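You operate a simulated robot arm through the tools that you are given. There is no shell and no other tool.

You run a simulated robot arm. Do the job below in one go: nothing can be reset, and whatever is moved stays where it is left.

## Task
Put things in order on the top of the long bench. At the end: the small grey lamp stands where the capped black lens stood; the capped black lens from the top of the long bench stands where the white camera stood; the teal job ticket stands where the small grey lamp stood; the white camera from the top of the long bench stands on top of the green extension ring; whatever was shut is shut again. Leave all else as you found it, and nothing knocked over.

The check looks at the end state, three seconds after you hand in, the way a careful person would. Anything else that was tipped, shoved, dropped, spilled or broken makes it a failure.

## Robot
A 5-joint arm with a two-finger parallel gripper, fixed in place. Base frame: the origin is at the foot of the arm, x ahead of it, y to its left, z up; the work surface is at about z = 0. Readings come in m, rad, newtons and seconds.
With the tool pointing down near the work surface it reaches from about 0.26 to 0.6 m from the base axis. Its first joint turns from -1.152 to 1.152 rad. The tool tilts only in the upright plane through the base axis and itself; it spins freely about its own axis. Payload 1.57 kg.
The tool frame sits at the grasp point between the pads (the TCP): z along the fingers, y along the line on which they close. The tips reach 0.03 m beyond it. Largest opening 0.08 m; finger width 0.017, thickness 0.012; the body of the gripper, 0.04 by 0.082 m, starts 0.08 m behind the TCP.
Orientation is that of the tool frame in the base frame, as [roll, pitch, yaw] about the fixed x, y, z axes, in that order (R = Rz(yaw) Ry(pitch) Rx(roll)). With the fingers straight down and closing along the base's y, the tool's x points along the base's -x, its y along +y and its z along -z.

## Interface
- The arm moves only by the tool send_rows. Its argument "commands" is a list of rows, each an object (a shift or turn left out is 0, a gripper value left out holds the last) with "offset": the shift along the tool's x, y, z in units of 150 mm (1.0 is 150 mm), a list of three; "turn": the turn, a rotation vector about the tool's x, y, z in units of 90 degrees (1.0 is 90 degrees), a list of three; "jaw": the finger opening in m, from 0 to 0.08. In form: [{"offset": [dx, dy, dz], "turn": [rx, ry, rz], "jaw": jaw}, ...]. A call has 1 to 20 rows; each row is the pose to reach, as a shift and turn from the pose commanded when the call began, along the tool's axes at that moment. A call with a number of a shift or a turn outside -1 to 1 is refused whole. A row lasts 0.2 s, in which the tool goes at most 0.05 m and 0.15 rad; a call with a longer step from one row to the next is refused whole, and so is a gripper value outside its range. Where a pose cannot be reached the arm comes as near as it can. A force on the tool above 40 N (or 10 N above the force at the start of the call, whichever is more), or a blocked arm, ends the call early, and 0.2 s more pass. Each finger travels about 0.153 m/s and halts on what it meets, pressing with about 36 N; the grip force reading is that of the motor and also rises with nothing between the fingers. The clock runs only during rows and for 0.2 s after the last one: add rows that repeat a pose to give the fingers time. The reply holds the time, the measured pose of the TCP, the force on the tool along the base axes, the opening and the grip force, in the units named above and with some noise, with the torque about the TCP (base axes, N m) and any sound that the robot's microphone picked up.
- Cameras (640 x 400 px; columns grow to the right, rows downward): "scene" is fixed at [0.0507, 0.4015, 0.5369]; the picture's right is [-0.62, -0.79, 0.00], its down [-0.37, 0.29, -0.88] and it looks along [0.69, -0.55, -0.47] (base axes); focal length 329 px, centre (320, 200). "wrist" rides on the gripper at [0.072, -0.007, -0.122] in the tool frame; the picture's right is [0.09, 1.00, 0.00], its down [-0.84, 0.08, -0.54] and it looks along [-0.54, 0.05, 0.84] (tool axes); focal length 238 px, centre (320, 200). There is no depth. A picture from a camera that has moved, and an enlarged one, comes with that camera's place and axes in the base frame and with its lens.
- grab_frame(camera): a new picture of that camera. The clock stands still meanwhile.
- enlarge(camera, box): a new picture of the part [left, top, right, bottom] of that camera's present view, enlarged. The clock stands still meanwhile.
- finish_job(): hands the job in; it is judged then, once.

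Places have to be worked out from the pictures, the camera data and where the tool is seen. Open the gripper and draw the arm clear of the work before you hand the job in, unless the task says otherwise.

The tools are called after "Request:" as name(argument=value, ...) on one line, values as JSON. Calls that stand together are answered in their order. send_rows: Moves the arm, as the interface text tells. Its arguments: {"type":"object","properties":{"commands":{"type":"array"}},"required":["commands"]} The other tools are called the same way: grab_frame (camera) takes a picture; enlarge (camera, box) takes an enlarged picture of a part of a camera's view; finish_job () hands the job in.

At the start:

```text
time_s: 0.0
tcp_pos: [0.3799, 0.0604, 0.2926]
ee_rot: [3.141, 0.001, 3.141]
force: [-0.4, 0.2, 0.7]
moment: [-0.03, 0.0, -0.03]
opening: 0.08
grasp_force: 0.1
```

scene: 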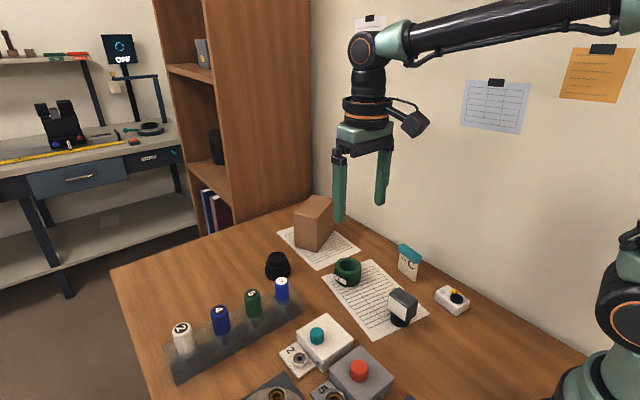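
wrist: 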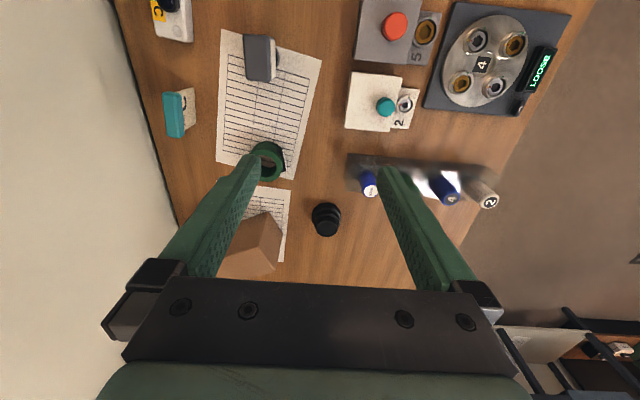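

I'll take a closer look at both views to identify the items before moving anything.

Request:
enlarge(camera="scene", box=[240, 180, 500, 342])

Request:
enlarge(camera="scene", box=[100, 240, 420, 400])

Request:
enlarge(camera="wrist", box=[120, 0, 380, 280])

Request:
enlarge(camera="wrist", box=[320, 0, 600, 240])

Request:
enlarge(camera="scene", box=[0, 0, 320, 200])

```text
2.46 times, centred on (370, 261) of scene
camera zoom: at [0.0507, 0.4015, 0.5369], right [-0.62, -0.79, 0.0], down [-0.37, 0.29, -0.88], along [0.69, -0.55, -0.47], focal length 810 px, centre (197, 50)
```

zoom: 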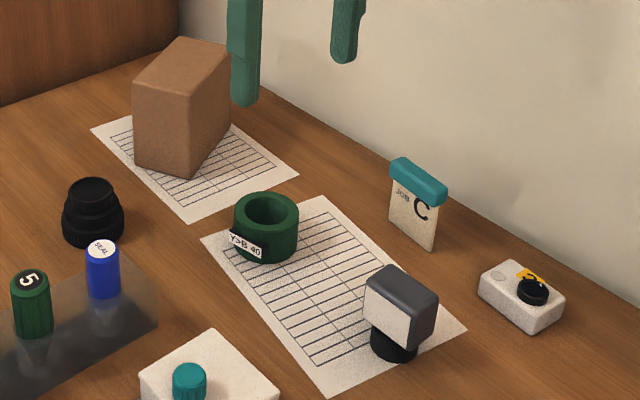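

```text
2.00 times, centred on (260, 320) of scene
camera zoom: at [0.0507, 0.4015, 0.5369], right [-0.62, -0.79, 0.0], down [-0.37, 0.29, -0.88], along [0.69, -0.55, -0.47], focal length 658 px, centre (440, -40)
```

zoom: 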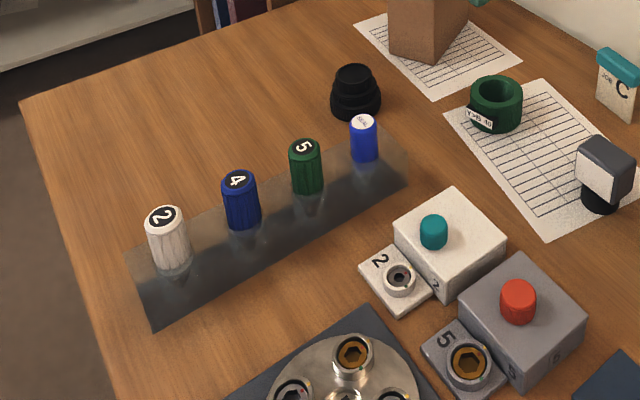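

```text
1.43 times, centred on (250, 140) of wrist
camera zoom: at [0.3094, 0.0531, 0.4143], right [-0.09, 1.0, 0.0], down [0.84, 0.08, 0.54], along [0.54, 0.05, -0.84], focal length 340 px, centre (420, 286)
```

zoom: 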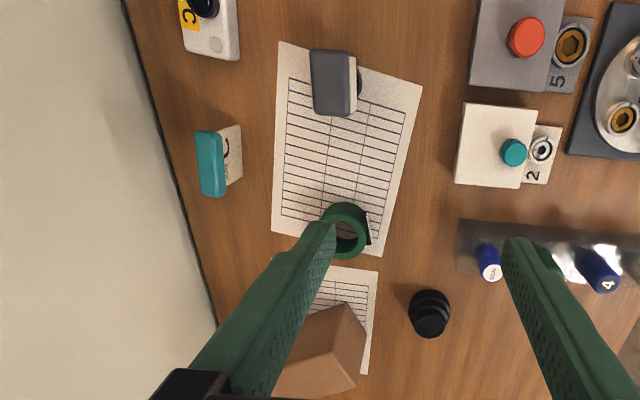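

```text
1.67 times, centred on (460, 120) of wrist
camera zoom: at [0.3094, 0.0531, 0.4143], right [-0.09, 1.0, 0.0], down [0.84, 0.08, 0.54], along [0.54, 0.05, -0.84], focal length 397 px, centre (87, 333)
```

zoom: 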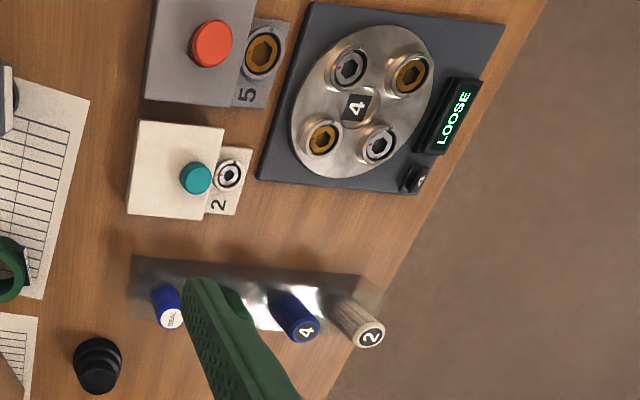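

```text
2.00 times, centred on (160, 100) of scene
camera zoom: at [0.0507, 0.4015, 0.5369], right [-0.62, -0.79, 0.0], down [-0.37, 0.29, -0.88], along [0.69, -0.55, -0.47], focal length 658 px, centre (640, 400)
```

zoom: 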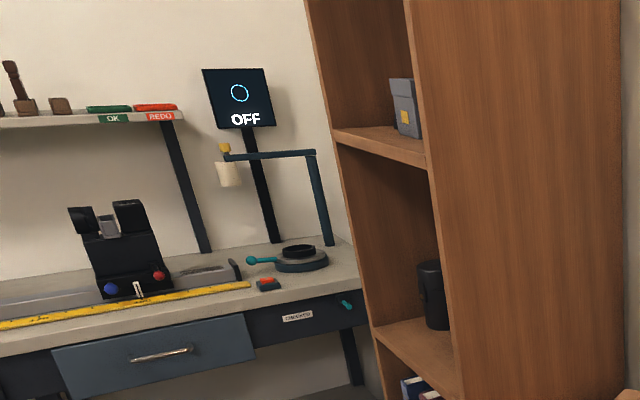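

Everything I need is in view: the white camera is near (0.29, -0.14), the ticket near (0.41, -0.155), the lamp near (0.33, -0.03), the green ring near (0.48, -0.03) and the lens near (0.60, 0.09). I'll move the wrist camera over the right side for a closer look, staying high.

Request:
send_rows(commands=[{"offset": [0.03, -0.25, 0.1]}, {"offset": [0.06, -0.5, 0.2]}, {"offset": [0.1, -0.75, 0.3]}, {"offset": [0.13, -1.0, 0.4]}, {"offset": [0.13, -1.0, 0.4]}])

```text
time_s: 1.2
tcp_pos: [0.3618, -0.089, 0.232]
ee_rot: [-3.141, 0.001, -3.141]
force: [0.4, -0.8, 0.3]
moment: [0.0, 0.01, -0.04]
opening: 0.0801
grasp_force: 0.1
```

The arm is at (0.362, -0.089, 0.232). I'll look through the wrist camera and zoom in on the white camera, the ticket and the lamp.

Request:
grab_frame(camera="wrist")

Request:
enlarge(camera="wrist", box=[180, 0, 340, 100])

Request:
enlarge(camera="wrist", box=[180, 60, 500, 260])

Request:
enlarge(camera="scene", box=[380, 230, 480, 330])

```text
taken
camera wrist: at [0.2901, -0.0965, 0.3546], right [-0.09, 1.0, 0.0], down [0.84, 0.08, 0.54], along [0.54, 0.05, -0.84], focal length 238 px, centre (320, 200)
```

wrist: 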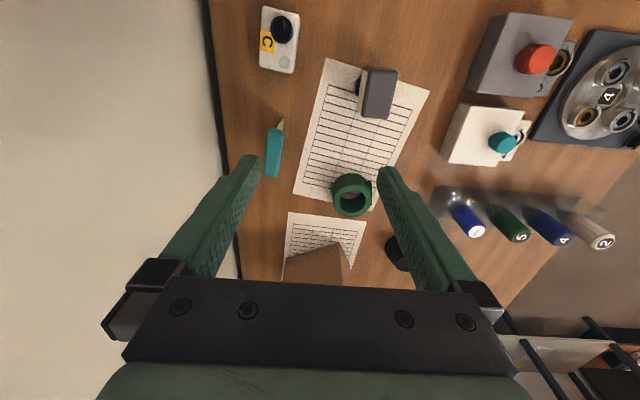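

```text
4.00 times, centred on (260, 50) of wrist
camera zoom: at [0.2901, -0.0965, 0.3546], right [-0.09, 1.0, 0.0], down [0.84, 0.08, 0.54], along [0.54, 0.05, -0.84], focal length 953 px, centre (560, 800)
```

zoom: 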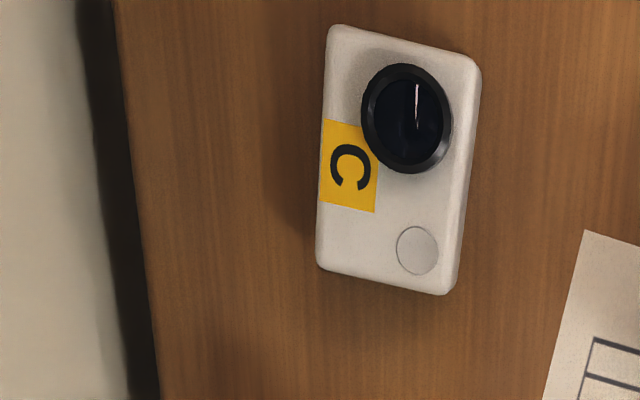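

```text
2.00 times, centred on (340, 160) of wrist
camera zoom: at [0.2901, -0.0965, 0.3546], right [-0.09, 1.0, 0.0], down [0.84, 0.08, 0.54], along [0.54, 0.05, -0.84], focal length 477 px, centre (280, 280)
```

zoom: 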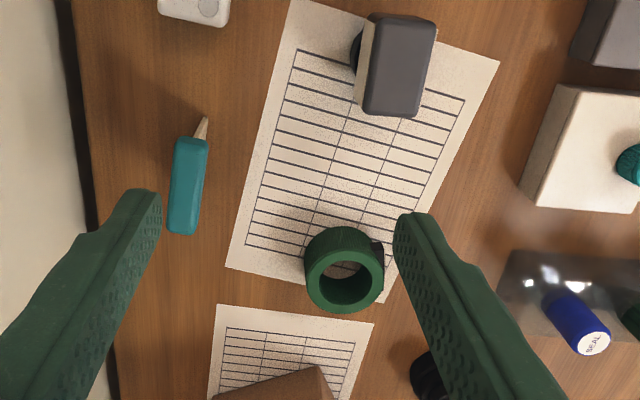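

```text
4.00 times, centred on (430, 280) of scene
camera zoom: at [0.0507, 0.4014, 0.5369], right [-0.62, -0.79, 0.0], down [-0.37, 0.29, -0.88], along [0.69, -0.55, -0.47], focal length 1316 px, centre (-120, -120)
```

zoom: 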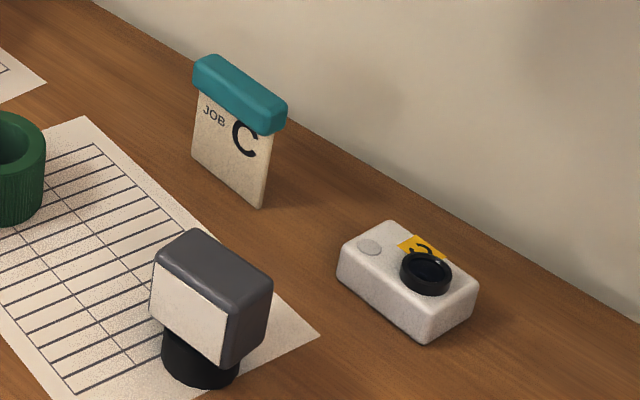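

The white camera lies on its back with the lens up, centred near (0.290, -0.145), about 41 x 58 mm and turned about -0.11 rad. I'll hover above it with the jaws matched to that angle.

Request:
send_rows(commands=[{"offset": [0.117, -0.093, 0.187], "turn": [0, 0, 0.02]}, {"offset": [0.233, -0.187, 0.375], "turn": [0, 0, 0.04]}, {"offset": [0.35, -0.28, 0.56], "turn": [0, 0, 0.055]}, {"offset": [0.467, -0.373, 0.75], "turn": [0, 0, 0.07]}, {"offset": [0.467, -0.373, 0.75], "turn": [0, 0, 0.07]}])

Request:
grab_frame(camera="wrist")

Request:
grab_frame(camera="scene")

```text
time_s: 2.4
tcp_pos: [0.2895, -0.1465, 0.1222]
ee_rot: [-3.139, 0.0, 3.032]
force: [0.5, -0.7, -0.7]
moment: [0.02, 0.01, -0.01]
opening: 0.0801
grasp_force: 0.1
```

```text
taken
camera wrist: at [0.2175, -0.1445, 0.2437], right [0.02, 1.0, 0.0], down [0.84, -0.01, 0.54], along [0.54, -0.01, -0.84], focal length 238 px, centre (320, 200)
```

wrist: 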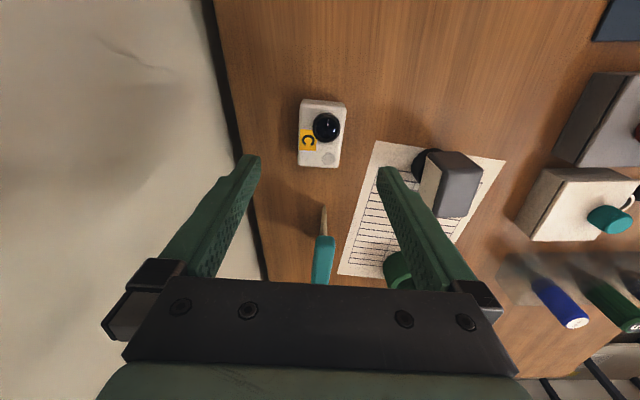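

```text
taken
```

scene: 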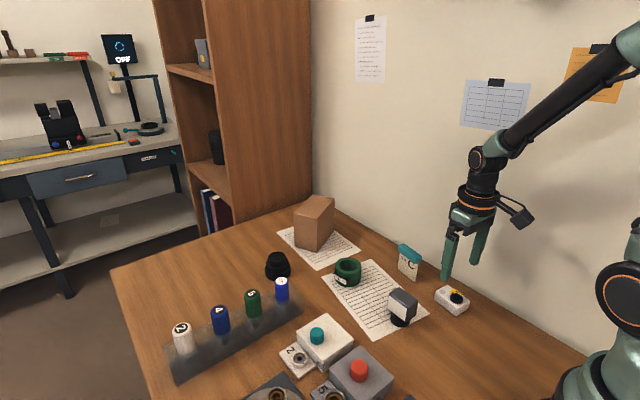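

The body is centred under the jaws and the angle matches: the camera is at about (0.290, -0.145) and the TCP at (0.2895, -0.1465). I'll lower so the tips stop just above the bench, still open.

Request:
send_rows(commands=[{"offset": [0, 0.008, 0.2]}, {"offset": [0, 0.008, 0.4]}, {"offset": [0, 0.008, 0.5]}, {"offset": [0, 0.008, 0.56]}, {"offset": [0, 0.008, 0.56]}])

Request:
grab_frame(camera="wrist")

Request:
enlarge(camera="scene", box=[400, 230, 500, 330])

```text
time_s: 3.6
tcp_pos: [0.2929, -0.1454, 0.0343]
ee_rot: [-3.141, 0.002, 3.031]
force: [0.3, -0.3, 0.5]
moment: [-0.04, -0.02, 0.02]
opening: 0.0801
grasp_force: 0.0
```

```text
taken
camera wrist: at [0.22, -0.1444, 0.1564], right [0.02, 1.0, 0.0], down [0.84, -0.01, 0.54], along [0.54, -0.01, -0.84], focal length 238 px, centre (320, 200)
```

wrist: 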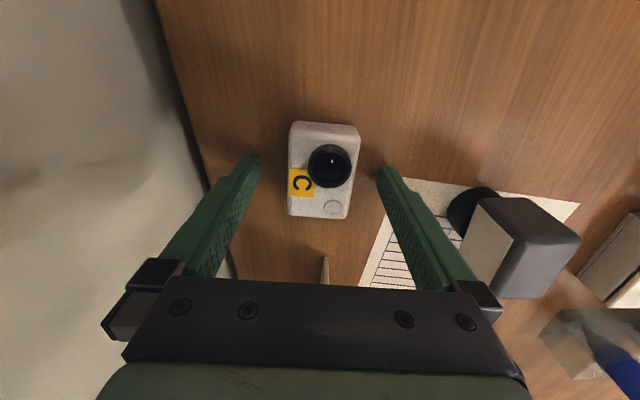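

```text
4.00 times, centred on (450, 280) of scene
camera zoom: at [0.0507, 0.4014, 0.5369], right [-0.62, -0.79, 0.0], down [-0.37, 0.29, -0.88], along [0.69, -0.55, -0.47], focal length 1316 px, centre (-200, -120)
```

zoom: 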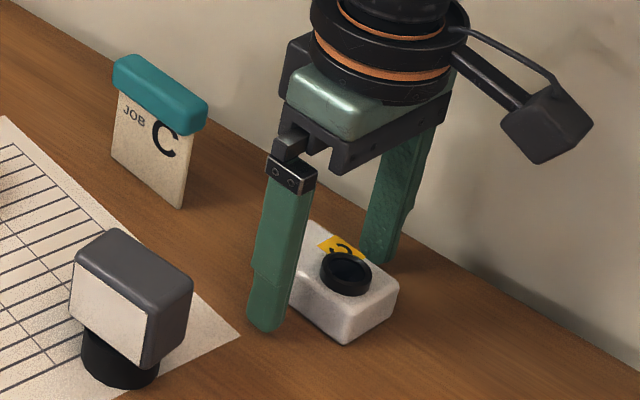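

The fingers straddle the body and the tips are clear of the bench. I'll close on it now.

Request:
send_rows(commands=[{"jaw": 0.06}, {"jaw": 0.045}, {"jaw": 0.03}, {"jaw": 0.03}, {"jaw": 0.03}])

Request:
grab_frame(camera="wrist")

```text
time_s: 4.8
tcp_pos: [0.2917, -0.145, 0.0345]
ee_rot: [-3.14, 0.001, 3.032]
force: [-0.4, -0.1, 0.4]
moment: [-0.02, 0.0, -0.01]
opening: 0.041
grasp_force: 35.3
```

```text
taken
camera wrist: at [0.2199, -0.1444, 0.1566], right [0.02, 1.0, 0.0], down [0.84, -0.01, 0.54], along [0.54, -0.01, -0.84], focal length 238 px, centre (320, 200)
```

wrist: 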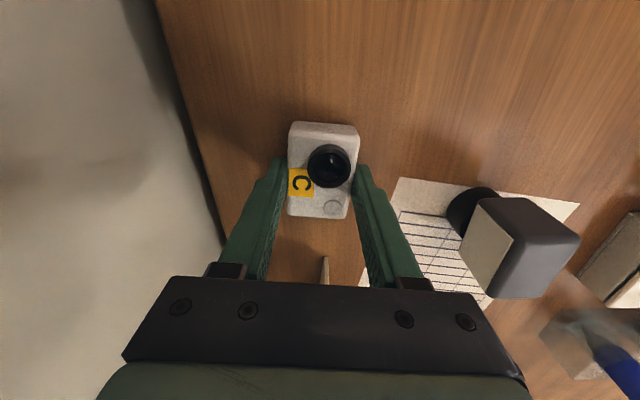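

The grip is solid at 41 mm with 35 N. I'll lift straight up.

Request:
send_rows(commands=[{"offset": [0, 0, -0.1]}, {"offset": [0, 0, -0.35]}, {"offset": [0, 0, -0.65]}, {"offset": [0, 0, -0.95]}, {"offset": [0, 0, -0.95]}])

Request:
enlarge(camera="scene", box=[400, 180, 520, 300])

```text
time_s: 6.0
tcp_pos: [0.2923, -0.1419, 0.1785]
ee_rot: [3.141, 0.001, 3.032]
force: [0.1, 0.5, -1.5]
moment: [0.0, 0.01, 0.0]
opening: 0.0412
grasp_force: 36.2
```

```text
3.33 times, centred on (460, 240) of scene
camera zoom: at [0.0507, 0.4015, 0.5369], right [-0.62, -0.79, 0.0], down [-0.37, 0.29, -0.88], along [0.69, -0.55, -0.47], focal length 1096 px, centre (-147, 67)
```

zoom: 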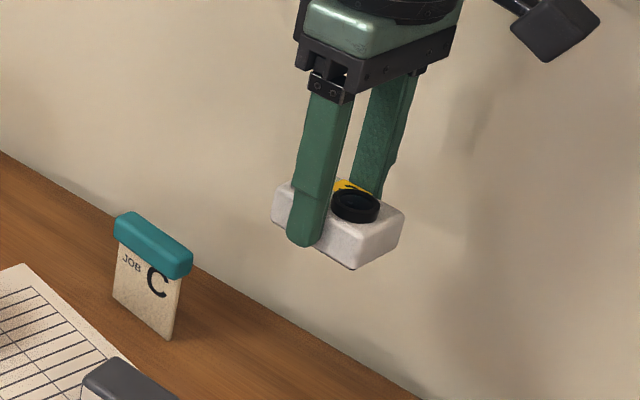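

The camera hangs level. I'll carry it across at height and stop short of the green ring, to measure the ring before setting the camera down.

Request:
send_rows(commands=[{"offset": [-0.094, 0.2, 0]}, {"offset": [-0.19, 0.405, 0]}, {"offset": [-0.28, 0.607, 0]}, {"offset": [-0.377, 0.809, 0]}, {"offset": [-0.377, 0.809, 0]}])

Request:
grab_frame(camera="wrist")

Request:
enlarge(camera="wrist", box=[270, 180, 380, 290])

Request:
enlarge(camera="scene", box=[300, 230, 400, 310])

```text
time_s: 7.2
tcp_pos: [0.3617, -0.0284, 0.1798]
ee_rot: [3.142, 0.0, 3.031]
force: [-0.8, -0.5, -0.9]
moment: [0.0, 0.04, -0.02]
opening: 0.0414
grasp_force: 36.4
```

```text
taken
camera wrist: at [0.2902, -0.0286, 0.302], right [0.02, 1.0, 0.0], down [0.84, -0.02, 0.54], along [0.54, -0.01, -0.84], focal length 238 px, centre (320, 200)
```

wrist: 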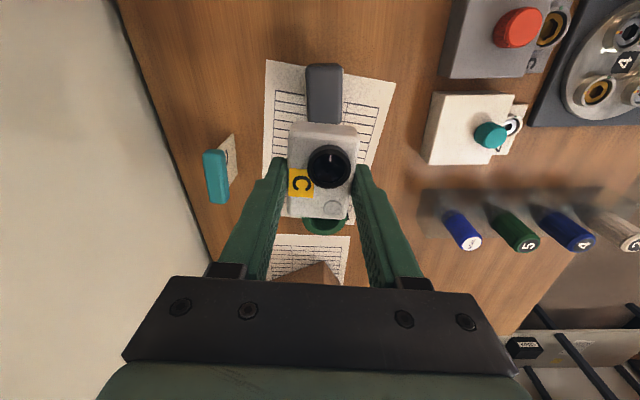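

```text
3.64 times, centred on (325, 235) of wrist
camera zoom: at [0.2902, -0.0286, 0.302], right [0.02, 1.0, 0.0], down [0.84, -0.02, 0.54], along [0.54, -0.01, -0.84], focal length 867 px, centre (302, 73)
```

zoom: 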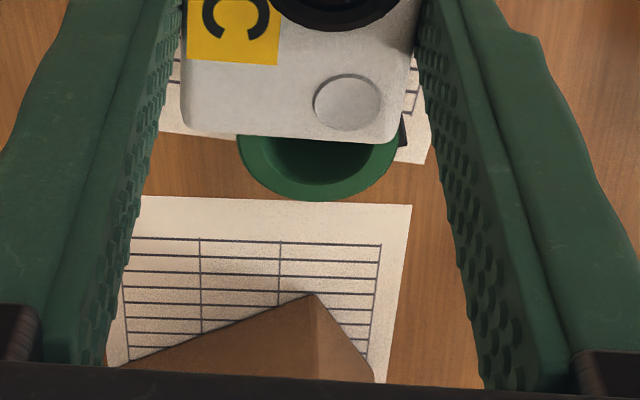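

```text
5.00 times, centred on (350, 270) of scene
camera zoom: at [0.0507, 0.4015, 0.5369], right [-0.62, -0.79, 0.0], down [-0.37, 0.29, -0.88], along [0.69, -0.55, -0.47], focal length 1644 px, centre (170, -150)
```

zoom: 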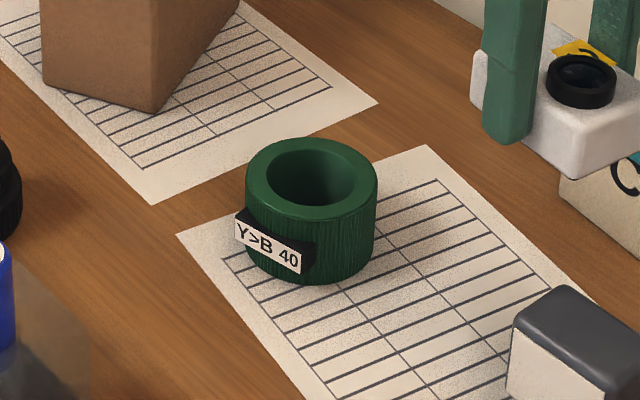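

The ring measures about 62 mm across and 34 mm high, with its centre near (0.489, -0.029). I'll carry the camera over it, still high, and check the alignment.

Request:
send_rows(commands=[{"offset": [-0.22, 0.026, 0]}, {"offset": [-0.44, 0.051, 0]}, {"offset": [-0.65, 0.077, 0]}, {"offset": [-0.867, 0.102, 0]}, {"offset": [-0.867, 0.102, 0]}])

Request:
grab_frame(camera="scene")

Request:
grab_frame(camera="wrist")

```text
time_s: 8.4
tcp_pos: [0.4922, -0.0289, 0.175]
ee_rot: [3.141, 0.001, 3.03]
force: [0.0, 0.6, -0.4]
moment: [0.0, -0.02, 0.01]
opening: 0.041
grasp_force: 35.8
```

```text
taken
```

scene: 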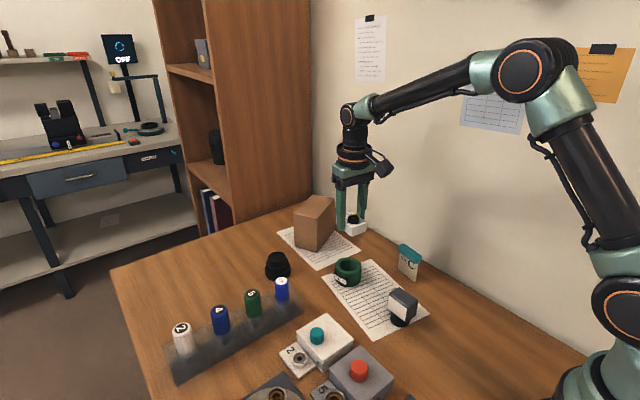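

```text
taken
camera wrist: at [0.4203, -0.0277, 0.2974], right [0.02, 1.0, 0.0], down [0.84, -0.01, 0.54], along [0.54, -0.01, -0.84], focal length 238 px, centre (320, 200)
```

wrist: 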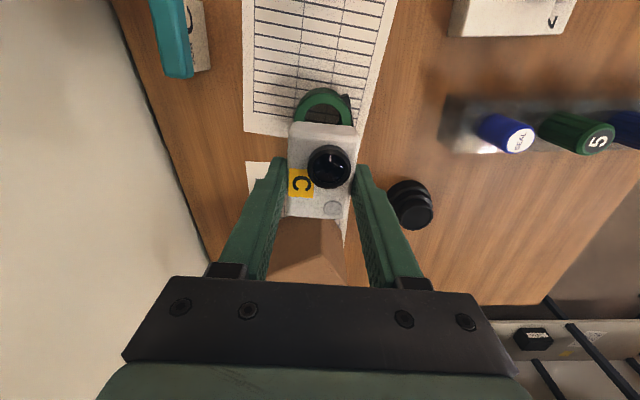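

The view shows part of the ring behind the held camera. I'll enlarge it to measure where the ring sits relative to the held body.

Request:
enlarge(camera="wrist", box=[260, 60, 400, 200])

Request:
enlarge(camera="scene", box=[310, 180, 410, 300])

Request:
enlarge(camera="wrist", box=[360, 150, 460, 250])

Request:
enlarge(camera="scene", box=[250, 235, 310, 295])

```text
2.86 times, centred on (330, 130) of wrist
camera zoom: at [0.4203, -0.0277, 0.2974], right [0.02, 1.0, 0.0], down [0.84, -0.01, 0.54], along [0.54, -0.01, -0.84], focal length 681 px, centre (291, 400)
```

zoom: 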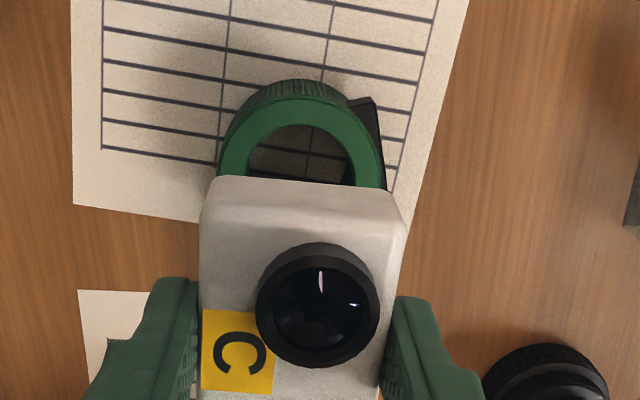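

```text
3.33 times, centred on (360, 240) of scene
camera zoom: at [0.0507, 0.4015, 0.5369], right [-0.62, -0.79, 0.0], down [-0.37, 0.29, -0.88], along [0.69, -0.55, -0.47], focal length 1096 px, centre (187, 67)
```

zoom: 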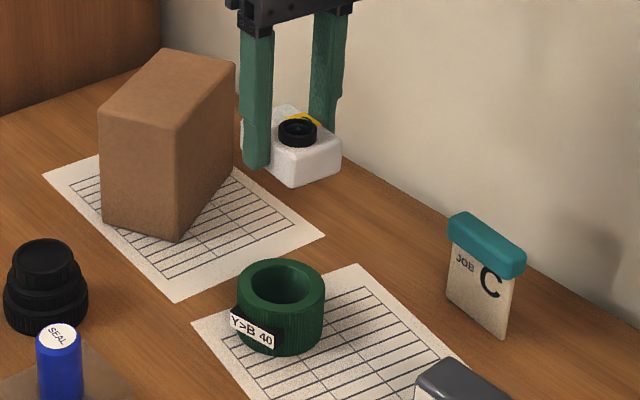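

```text
4.00 times, centred on (410, 200) of wrist
camera zoom: at [0.4203, -0.0277, 0.2974], right [0.02, 1.0, 0.0], down [0.84, -0.01, 0.54], along [0.54, -0.01, -0.84], focal length 953 px, centre (-40, 200)
```

zoom: 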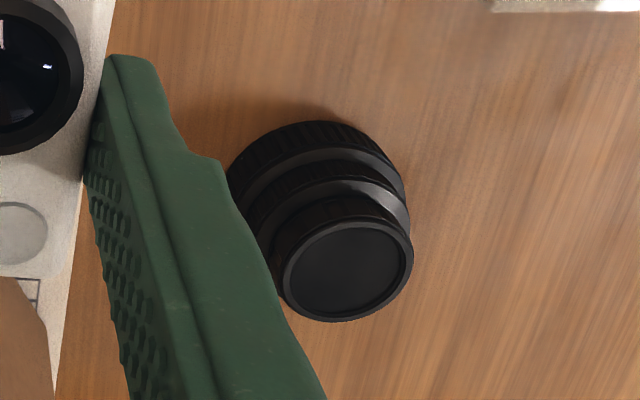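

```text
6.67 times, centred on (280, 265) of scene
camera zoom: at [0.0507, 0.4015, 0.5369], right [-0.62, -0.79, 0.0], down [-0.37, 0.29, -0.88], along [0.69, -0.55, -0.47], focal length 2193 px, centre (587, -233)
```

zoom: 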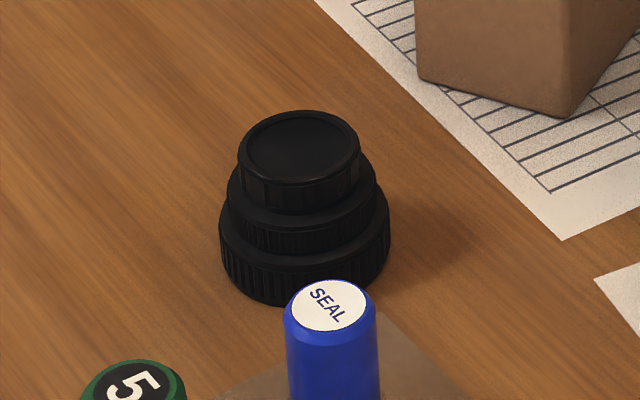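

Relative to the held body, the ring centre is about 3 mm further in +y and 1 mm further in x. I'll make that shift while descending to about 10 mm above the ring.

Request:
send_rows(commands=[{"offset": [-0.004, 0.02, 0.1]}, {"offset": [-0.004, 0.02, 0.3]}, {"offset": [-0.004, 0.02, 0.5]}, {"offset": [-0.004, 0.02, 0.657]}, {"offset": [-0.004, 0.02, 0.657]}])

Request:
enlarge(camera="scene", box=[310, 220, 390, 300])

Request:
enlarge(camera="wrist", box=[240, 60, 400, 220])

```text
time_s: 9.6
tcp_pos: [0.4949, -0.0255, 0.0786]
ee_rot: [3.14, 0.0, 3.031]
force: [-0.9, -0.6, -0.5]
moment: [-0.02, 0.0, -0.02]
opening: 0.0408
grasp_force: 36.2
```

```text
5.00 times, centred on (350, 260) of scene
camera zoom: at [0.0507, 0.4014, 0.5369], right [-0.62, -0.79, 0.0], down [-0.37, 0.29, -0.88], along [0.69, -0.55, -0.47], focal length 1644 px, centre (170, -100)
```

zoom: 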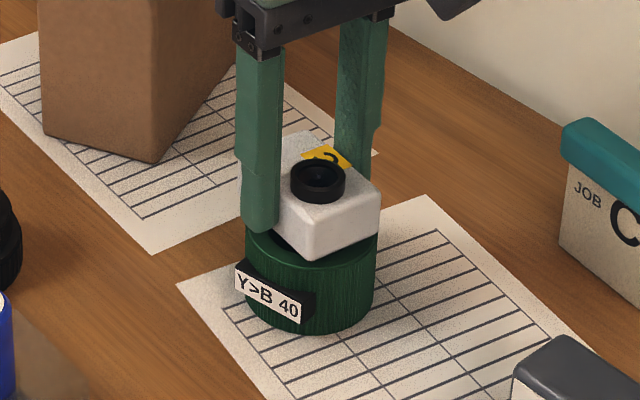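

```text
2.50 times, centred on (320, 140) of wrist
camera zoom: at [0.4229, -0.0248, 0.2007], right [0.02, 1.0, 0.0], down [0.84, -0.01, 0.54], along [0.54, -0.01, -0.84], focal length 596 px, centre (320, 350)
```

zoom: 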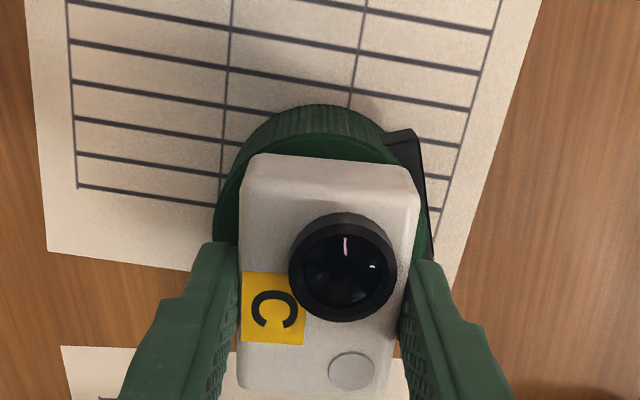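

The camera is centred over the ring with a small gap left. I'll lower it in small steps and watch the force for contact.

Request:
send_rows(commands=[{"offset": [0.01, 0, 0.02]}, {"offset": [0.01, 0, 0.04]}, {"offset": [0.01, 0, 0.055]}, {"offset": [0.01, 0, 0.067]}, {"offset": [0.01, 0, 0.067]}])

Request:
enlarge(camera="scene", box=[320, 230, 380, 290])

```text
time_s: 10.8
tcp_pos: [0.4933, -0.0257, 0.0711]
ee_rot: [-3.14, 0.008, 3.031]
force: [-1.9, -1.4, 29.3]
moment: [-0.12, 0.01, -0.03]
opening: 0.0412
grasp_force: 35.6
```

```text
6.67 times, centred on (350, 260) of scene
camera zoom: at [0.0506, 0.4015, 0.5369], right [-0.62, -0.79, 0.0], down [-0.37, 0.29, -0.88], along [0.69, -0.55, -0.47], focal length 2193 px, centre (120, -200)
```

zoom: 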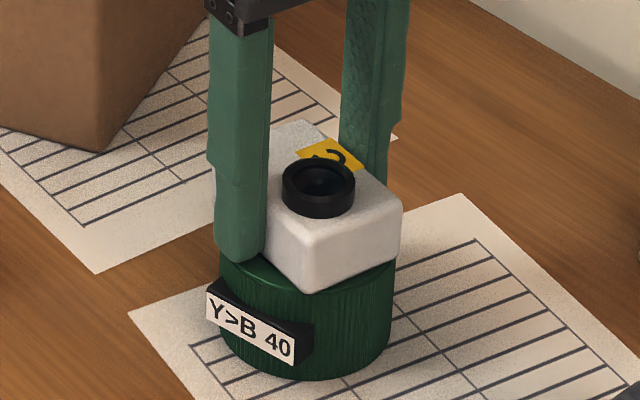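

The vertical force rose to 29 N, so the camera is resting on the ring. I'll back off about 1 mm to ease the load and then open.

Request:
send_rows(commands=[{"offset": [0, 0, -0.005]}, {"offset": [0, 0, -0.008]}, {"offset": [0, 0, -0.008]}])

```text
time_s: 11.6
tcp_pos: [0.4923, -0.0252, 0.0712]
ee_rot: [-3.141, 0.003, 3.032]
force: [5.8, 4.2, 18.3]
moment: [0.22, -0.41, 0.05]
opening: 0.041
grasp_force: 36.6
```

There are still 18 N pressing down, so I'll ease up a little more before opening.

Request:
send_rows(commands=[{"offset": [0, 0, -0.005]}, {"offset": [0, 0, -0.01]}, {"offset": [0, 0, -0.01]}])

```text
time_s: 12.4
tcp_pos: [0.4897, -0.0269, 0.072]
ee_rot: [3.14, -0.003, 3.028]
force: [0.8, -3.2, 5.7]
moment: [-0.09, -0.19, -0.09]
opening: 0.0413
grasp_force: 35.8
```

The load is down to about 6 N. I'll open the jaws slowly.

Request:
send_rows(commands=[{"jaw": 0.043}, {"jaw": 0.047}, {"jaw": 0.055}, {"jaw": 0.065}, {"jaw": 0.075}, {"jaw": 0.075}])

Request:
enlarge(camera="scene", box=[320, 230, 380, 290])

Request:
grab_frame(camera="wrist")

```text
time_s: 13.8
tcp_pos: [0.4909, -0.0266, 0.0721]
ee_rot: [3.14, -0.001, 3.031]
force: [-0.1, 0.1, 0.0]
moment: [-0.02, 0.01, -0.03]
opening: 0.0748
grasp_force: 0.0
```

```text
6.67 times, centred on (350, 260) of scene
camera zoom: at [0.0507, 0.4015, 0.5369], right [-0.62, -0.79, 0.0], down [-0.37, 0.29, -0.88], along [0.69, -0.55, -0.47], focal length 2193 px, centre (120, -200)
```

zoom: 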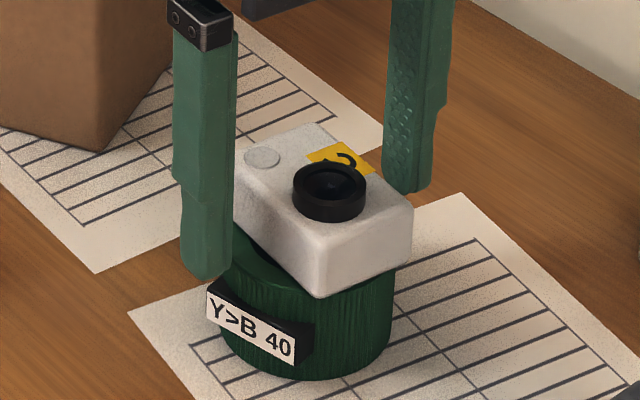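

```text
taken
camera wrist: at [0.4195, -0.0255, 0.1944], right [0.02, 1.0, 0.0], down [0.84, -0.01, 0.54], along [0.54, -0.01, -0.84], focal length 238 px, centre (320, 200)
```

wrist: 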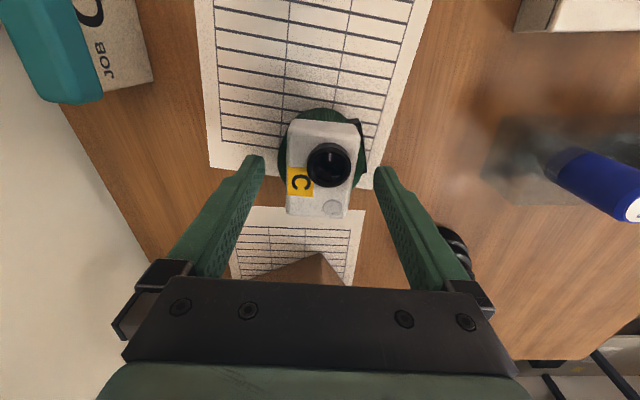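

The white camera sits flat and centred on the ring. I'll raise straight up and clear of it.

Request:
send_rows(commands=[{"offset": [0, 0, -0.1], "jaw": 0.08}, {"offset": [0, 0, -0.3], "jaw": 0.08}, {"offset": [0, 0, -0.6], "jaw": 0.08}, {"offset": [0, 0, -0.867], "jaw": 0.08}, {"offset": [0, 0, -0.867], "jaw": 0.08}])

Request:
grab_frame(camera="wrist")

Request:
enlarge(camera="scene", box=[310, 230, 410, 310])

```text
time_s: 15.0
tcp_pos: [0.4905, -0.0275, 0.2054]
ee_rot: [-3.141, 0.001, 3.03]
force: [0.2, 0.4, 0.4]
moment: [0.02, -0.04, 0.02]
opening: 0.08
grasp_force: 0.1
```

```text
taken
camera wrist: at [0.4185, -0.0264, 0.3262], right [0.02, 1.0, 0.0], down [0.84, -0.01, 0.54], along [0.54, -0.01, -0.84], focal length 238 px, centre (320, 200)
```

wrist: 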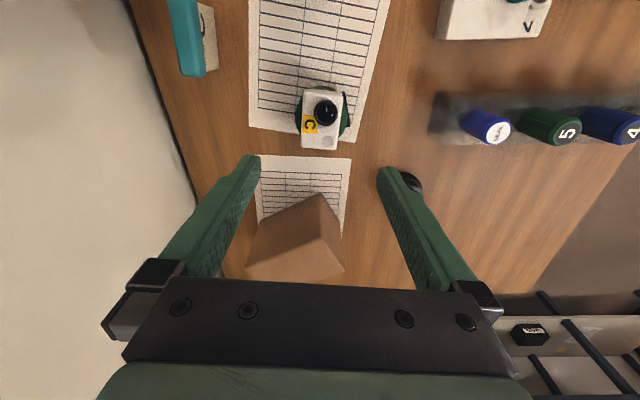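

```text
5.00 times, centred on (360, 270) of scene
camera zoom: at [0.0507, 0.4015, 0.5369], right [-0.62, -0.79, 0.0], down [-0.37, 0.29, -0.88], along [0.69, -0.55, -0.47], focal length 1644 px, centre (120, -150)
```

zoom: 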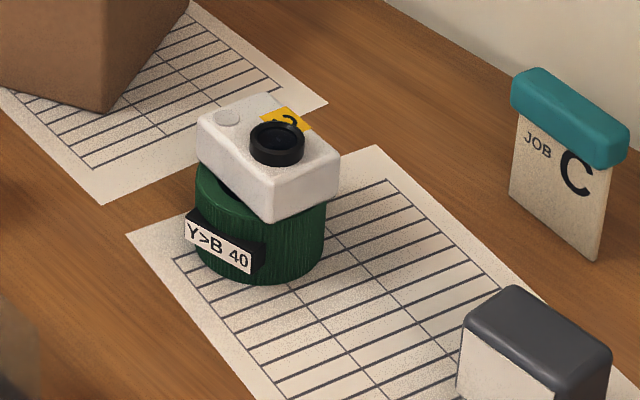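

The camera rests stably on the ring. Next I'll move toward the lens, turning the jaws so they close tangentially there in case a radial tilt is needed for reach.

Request:
send_rows(commands=[{"offset": [0.004, 0.2, 0], "turn": [0, 0, -0.05]}, {"offset": [0.007, 0.4, 0], "turn": [0, 0, -0.1]}, {"offset": [0.01, 0.56, 0], "turn": [0, 0, -0.14]}, {"offset": [0.014, 0.709, 0], "turn": [0, 0, -0.17]}, {"offset": [0.014, 0.709, 0], "turn": [0, 0, -0.17]}])

Request:
grab_frame(camera="wrist")

Request:
enlarge(camera="wrist", box=[260, 150, 380, 270])

```text
time_s: 16.2
tcp_pos: [0.5016, 0.0776, 0.2029]
ee_rot: [-3.141, -0.001, -2.985]
force: [-0.8, -0.6, 0.4]
moment: [-0.01, 0.01, 0.01]
opening: 0.08
grasp_force: 0.1
```

```text
taken
camera wrist: at [0.4318, 0.0593, 0.325], right [-0.25, 0.97, 0.0], down [0.81, 0.21, 0.54], along [0.53, 0.13, -0.84], focal length 238 px, centre (320, 200)
```

wrist: 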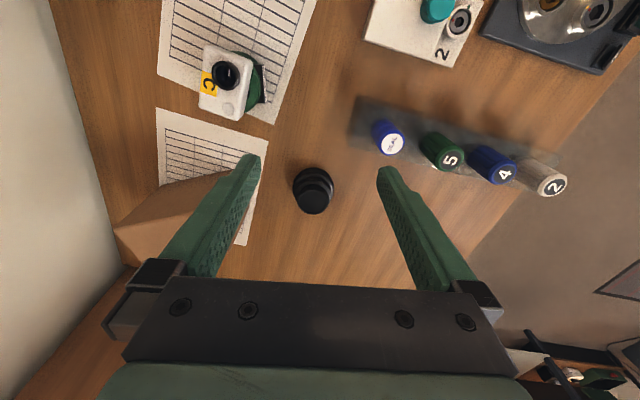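

```text
3.33 times, centred on (320, 210) of wrist
camera zoom: at [0.4318, 0.0593, 0.325], right [-0.25, 0.97, 0.0], down [0.81, 0.21, 0.54], along [0.53, 0.13, -0.84], focal length 794 px, centre (320, 167)
```

zoom: 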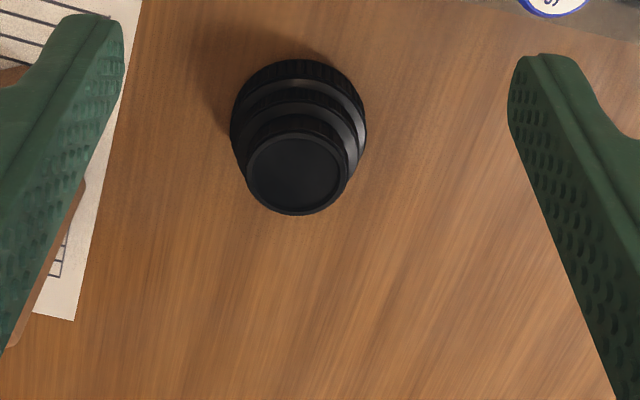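

The lens is at about (0.611, 0.095), roughly 47 mm tall with a 62 mm lower barrel. It's just past the nominal reach, so I'll test a hover above it.

Request:
send_rows(commands=[{"offset": [-0.187, -0.004, 0.05]}, {"offset": [-0.373, -0.008, 0.2]}, {"offset": [-0.56, -0.013, 0.4]}, {"offset": [-0.746, -0.017, 0.551]}, {"offset": [-0.746, -0.017, 0.551]}])

Request:
grab_frame(camera="wrist")

Request:
grab_frame(camera="scene")

```text
time_s: 17.4
tcp_pos: [0.5926, 0.0903, 0.1238]
ee_rot: [-3.14, 0.0, -2.983]
force: [0.0, 1.0, -0.3]
moment: [0.03, -0.03, 0.01]
opening: 0.0802
grasp_force: 0.0
out of reach, approached as far as the arm can: row 4, 5
```

```text
taken
camera wrist: at [0.5241, 0.0714, 0.2457], right [-0.25, 0.97, 0.0], down [0.81, 0.21, 0.54], along [0.52, 0.13, -0.84], focal length 238 px, centre (320, 200)
```

wrist: 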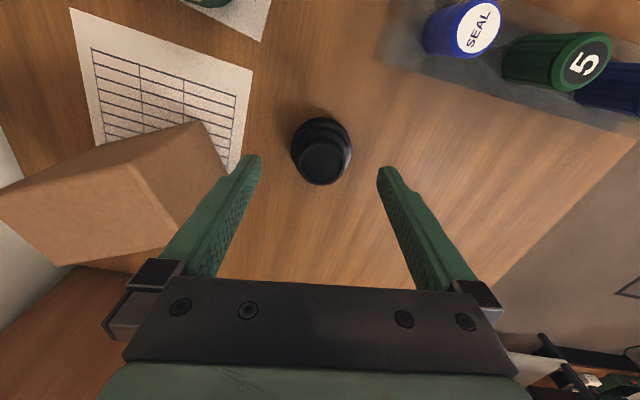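

```text
taken
```

scene: 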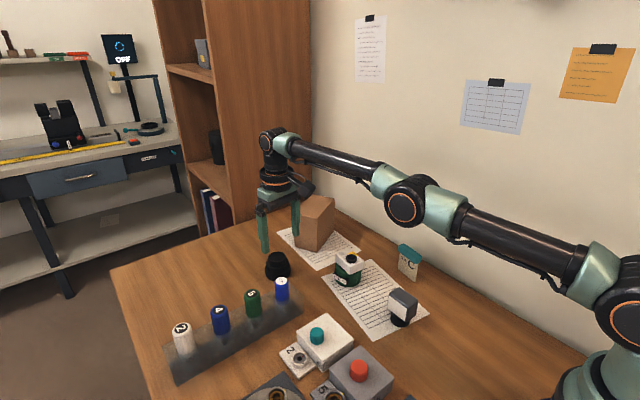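

With the tool vertical the reach ends at r≈0.60, and the lens is at r≈0.618. I'll lean the tool outward in the radial plane, with the fingers pointing out and down, and see whether it gets above the lens.

Request:
send_rows(commands=[{"turn": [0, -0.03, 0]}, {"turn": [0, -0.06, 0]}, {"turn": [0, -0.095, 0]}, {"turn": [0, -0.095, 0]}])

Request:
grab_frame(camera="wrist")

```text
time_s: 18.4
tcp_pos: [0.5953, 0.0926, 0.1216]
ee_rot: [3.142, 0.151, -2.986]
force: [-0.8, 0.5, 0.3]
moment: [-0.02, -0.01, 0.0]
opening: 0.08
grasp_force: 0.0
```

```text
taken
camera wrist: at [0.5083, 0.0715, 0.2328], right [-0.25, 0.97, -0.01], down [0.73, 0.19, 0.66], along [0.64, 0.15, -0.75], focal length 238 px, centre (320, 200)
```

wrist: 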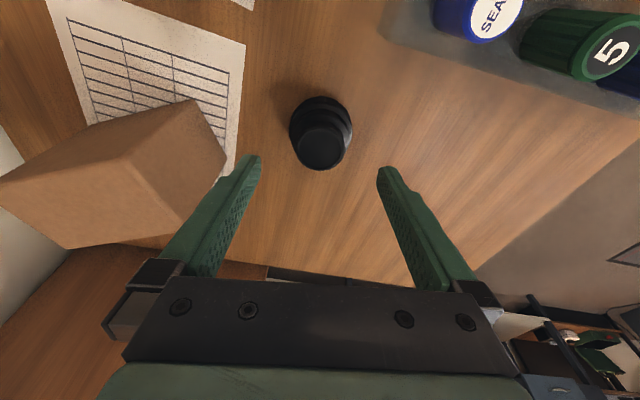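

The tilt took, and the lens stays at (0.611, 0.095). I'll move about 16 mm outward and 30 mm down to check that the tilted reach is enough.

Request:
send_rows(commands=[{"offset": [-0.054, 0, 0.008]}, {"offset": [-0.108, 0, 0.016]}, {"offset": [-0.079, 0, 0.214]}, {"offset": [-0.079, 0, 0.214]}])

Request:
grab_frame(camera="wrist")

Request:
enlarge(camera="scene", box=[230, 190, 330, 290])

```text
time_s: 19.4
tcp_pos: [0.6093, 0.0942, 0.0915]
ee_rot: [-3.141, 0.149, -2.985]
force: [-0.3, -0.3, -0.3]
moment: [0.04, 0.01, 0.03]
opening: 0.0798
grasp_force: 0.0
```

```text
taken
camera wrist: at [0.5241, 0.0741, 0.2023], right [-0.25, 0.97, -0.01], down [0.73, 0.19, 0.66], along [0.64, 0.15, -0.75], focal length 238 px, centre (320, 200)
```

wrist: 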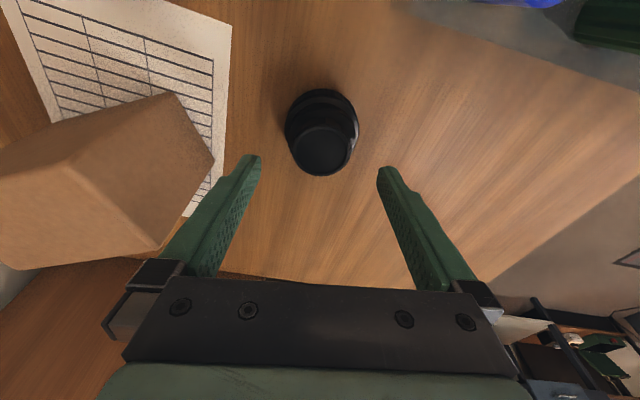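

```text
4.00 times, centred on (280, 240) of scene
camera zoom: at [0.0507, 0.4015, 0.5369], right [-0.62, -0.79, 0.0], down [-0.37, 0.29, -0.88], along [0.69, -0.55, -0.47], focal length 1316 px, centre (480, 40)
```

zoom: 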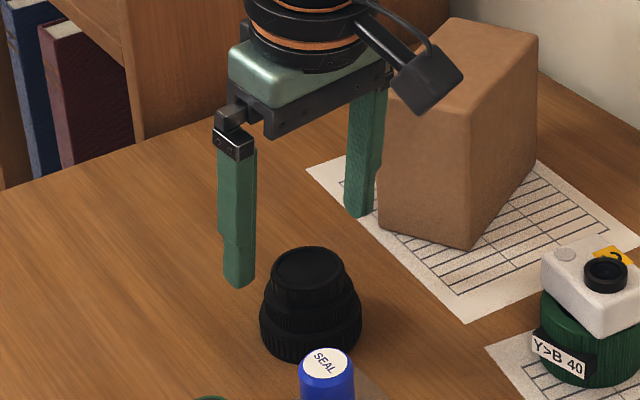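

The tilted reach works: the TCP is at (0.609, 0.094), above the lens, and the block and keys stay clear of both fingers. I'll descend straight down so the tips grip the wide lower barrel rather than the cap.

Request:
send_rows(commands=[{"offset": [0.005, 0, 0.1]}, {"offset": [0.016, 0, 0.2]}, {"offset": [0.028, 0, 0.28]}, {"offset": [0.039, 0, 0.34]}, {"offset": [0.042, 0, 0.36]}, {"offset": [0.042, 0, 0.36]}])

Request:
grab_frame(camera="wrist")

Request:
enlarge(camera="scene", box=[230, 210, 330, 310])

```text
time_s: 20.8
tcp_pos: [0.6134, 0.0941, 0.0376]
ee_rot: [3.141, 0.149, -2.985]
force: [-0.3, 0.3, -0.9]
moment: [-0.01, -0.02, -0.02]
opening: 0.0799
grasp_force: 0.1
```

```text
taken
camera wrist: at [0.5269, 0.0742, 0.1482], right [-0.25, 0.97, -0.01], down [0.73, 0.19, 0.66], along [0.64, 0.15, -0.75], focal length 238 px, centre (320, 200)
```

wrist: 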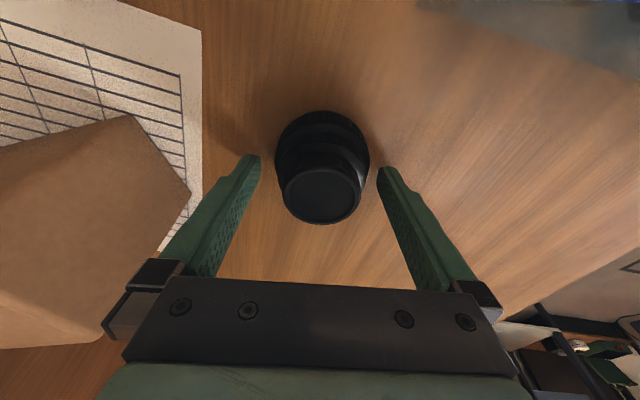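

```text
4.00 times, centred on (280, 260) of scene
camera zoom: at [0.0507, 0.4015, 0.5369], right [-0.62, -0.79, 0.0], down [-0.37, 0.29, -0.88], along [0.69, -0.55, -0.47], focal length 1316 px, centre (480, -40)
```

zoom: 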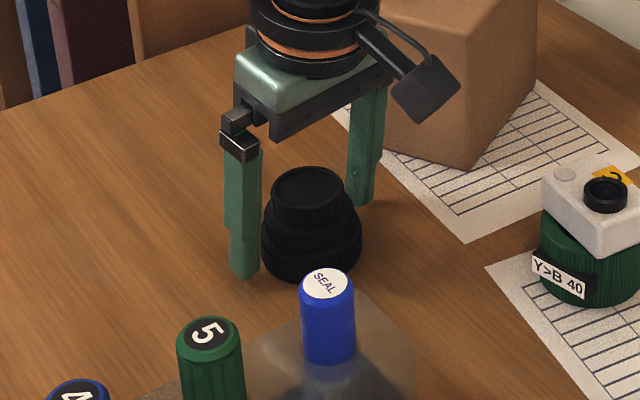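

The lens is centred between the fingers sideways, but the tips are about 5 mm too far out radially. I'll shift inward by that and down slightly, then close gently.

Request:
send_rows(commands=[{"offset": [0.018, 0, 0.002]}, {"offset": [0.035, 0, 0.006]}, {"offset": [0.035, 0, 0.006]}, {"offset": [0.035, 0, 0.006], "jaw": 0.07}, {"offset": [0.035, 0, 0.006], "jaw": 0.062}, {"offset": [0.035, 0, 0.006], "jaw": 0.05}, {"offset": [0.035, 0, 0.006], "jaw": 0.05}, {"offset": [0.035, 0, 0.006], "jaw": 0.05}])

Request:
grab_frame(camera="wrist")

Request:
enlarge(camera="scene", box=[240, 230, 320, 310])

```text
time_s: 22.6
tcp_pos: [0.6098, 0.0942, 0.0366]
ee_rot: [3.141, 0.15, -2.985]
force: [-0.5, -0.9, 0.7]
moment: [0.01, 0.03, 0.05]
opening: 0.0576
grasp_force: 36.1
```

```text
taken
camera wrist: at [0.5226, 0.0728, 0.1464], right [-0.25, 0.97, -0.01], down [0.73, 0.19, 0.66], along [0.64, 0.15, -0.75], focal length 238 px, centre (320, 200)
```

wrist: 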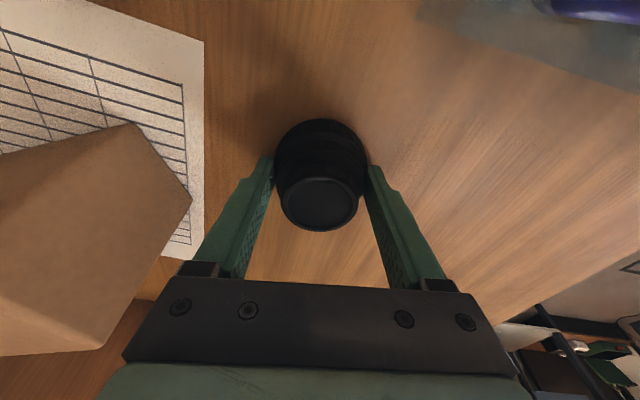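

```text
5.00 times, centred on (280, 270) of scene
camera zoom: at [0.0507, 0.4014, 0.5369], right [-0.62, -0.79, 0.0], down [-0.37, 0.29, -0.88], along [0.69, -0.55, -0.47], focal length 1644 px, centre (520, -150)
```

zoom: 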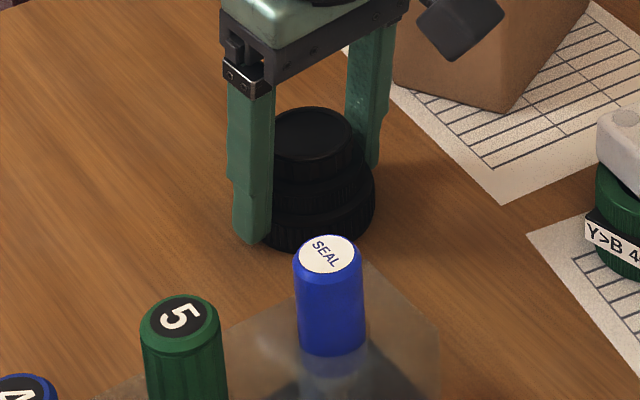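

The grip is firm on the lower barrel, with 57.6 mm opening at 36 N. I'll lift straight up, then draw inward so the arm stays within reach.

Request:
send_rows(commands=[{"offset": [-0.02, 0, -0.132]}, {"offset": [-0.05, 0, -0.33]}, {"offset": [0.118, 0, -0.557]}, {"offset": [0.286, 0, -0.785]}, {"offset": [0.459, 0, -0.979]}, {"offset": [0.459, 0, -0.979]}])

Request:
grab_frame(camera="wrist")

Request:
grab_frame(camera="scene")

```text
time_s: 24.0
tcp_pos: [0.5179, 0.0799, 0.171]
ee_rot: [3.141, 0.147, -2.985]
force: [0.2, 0.0, -2.2]
moment: [0.0, -0.01, 0.02]
opening: 0.0578
grasp_force: 35.6
```

```text
taken
camera wrist: at [0.4313, 0.0593, 0.2807], right [-0.25, 0.97, -0.01], down [0.73, 0.19, 0.66], along [0.64, 0.15, -0.75], focal length 238 px, centre (320, 200)
```

wrist: 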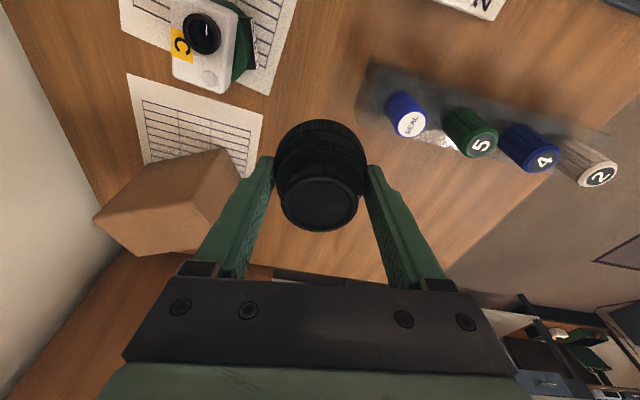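

```text
taken
```

scene: 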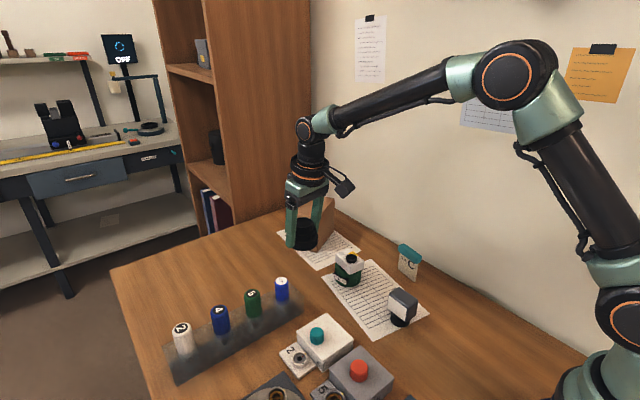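

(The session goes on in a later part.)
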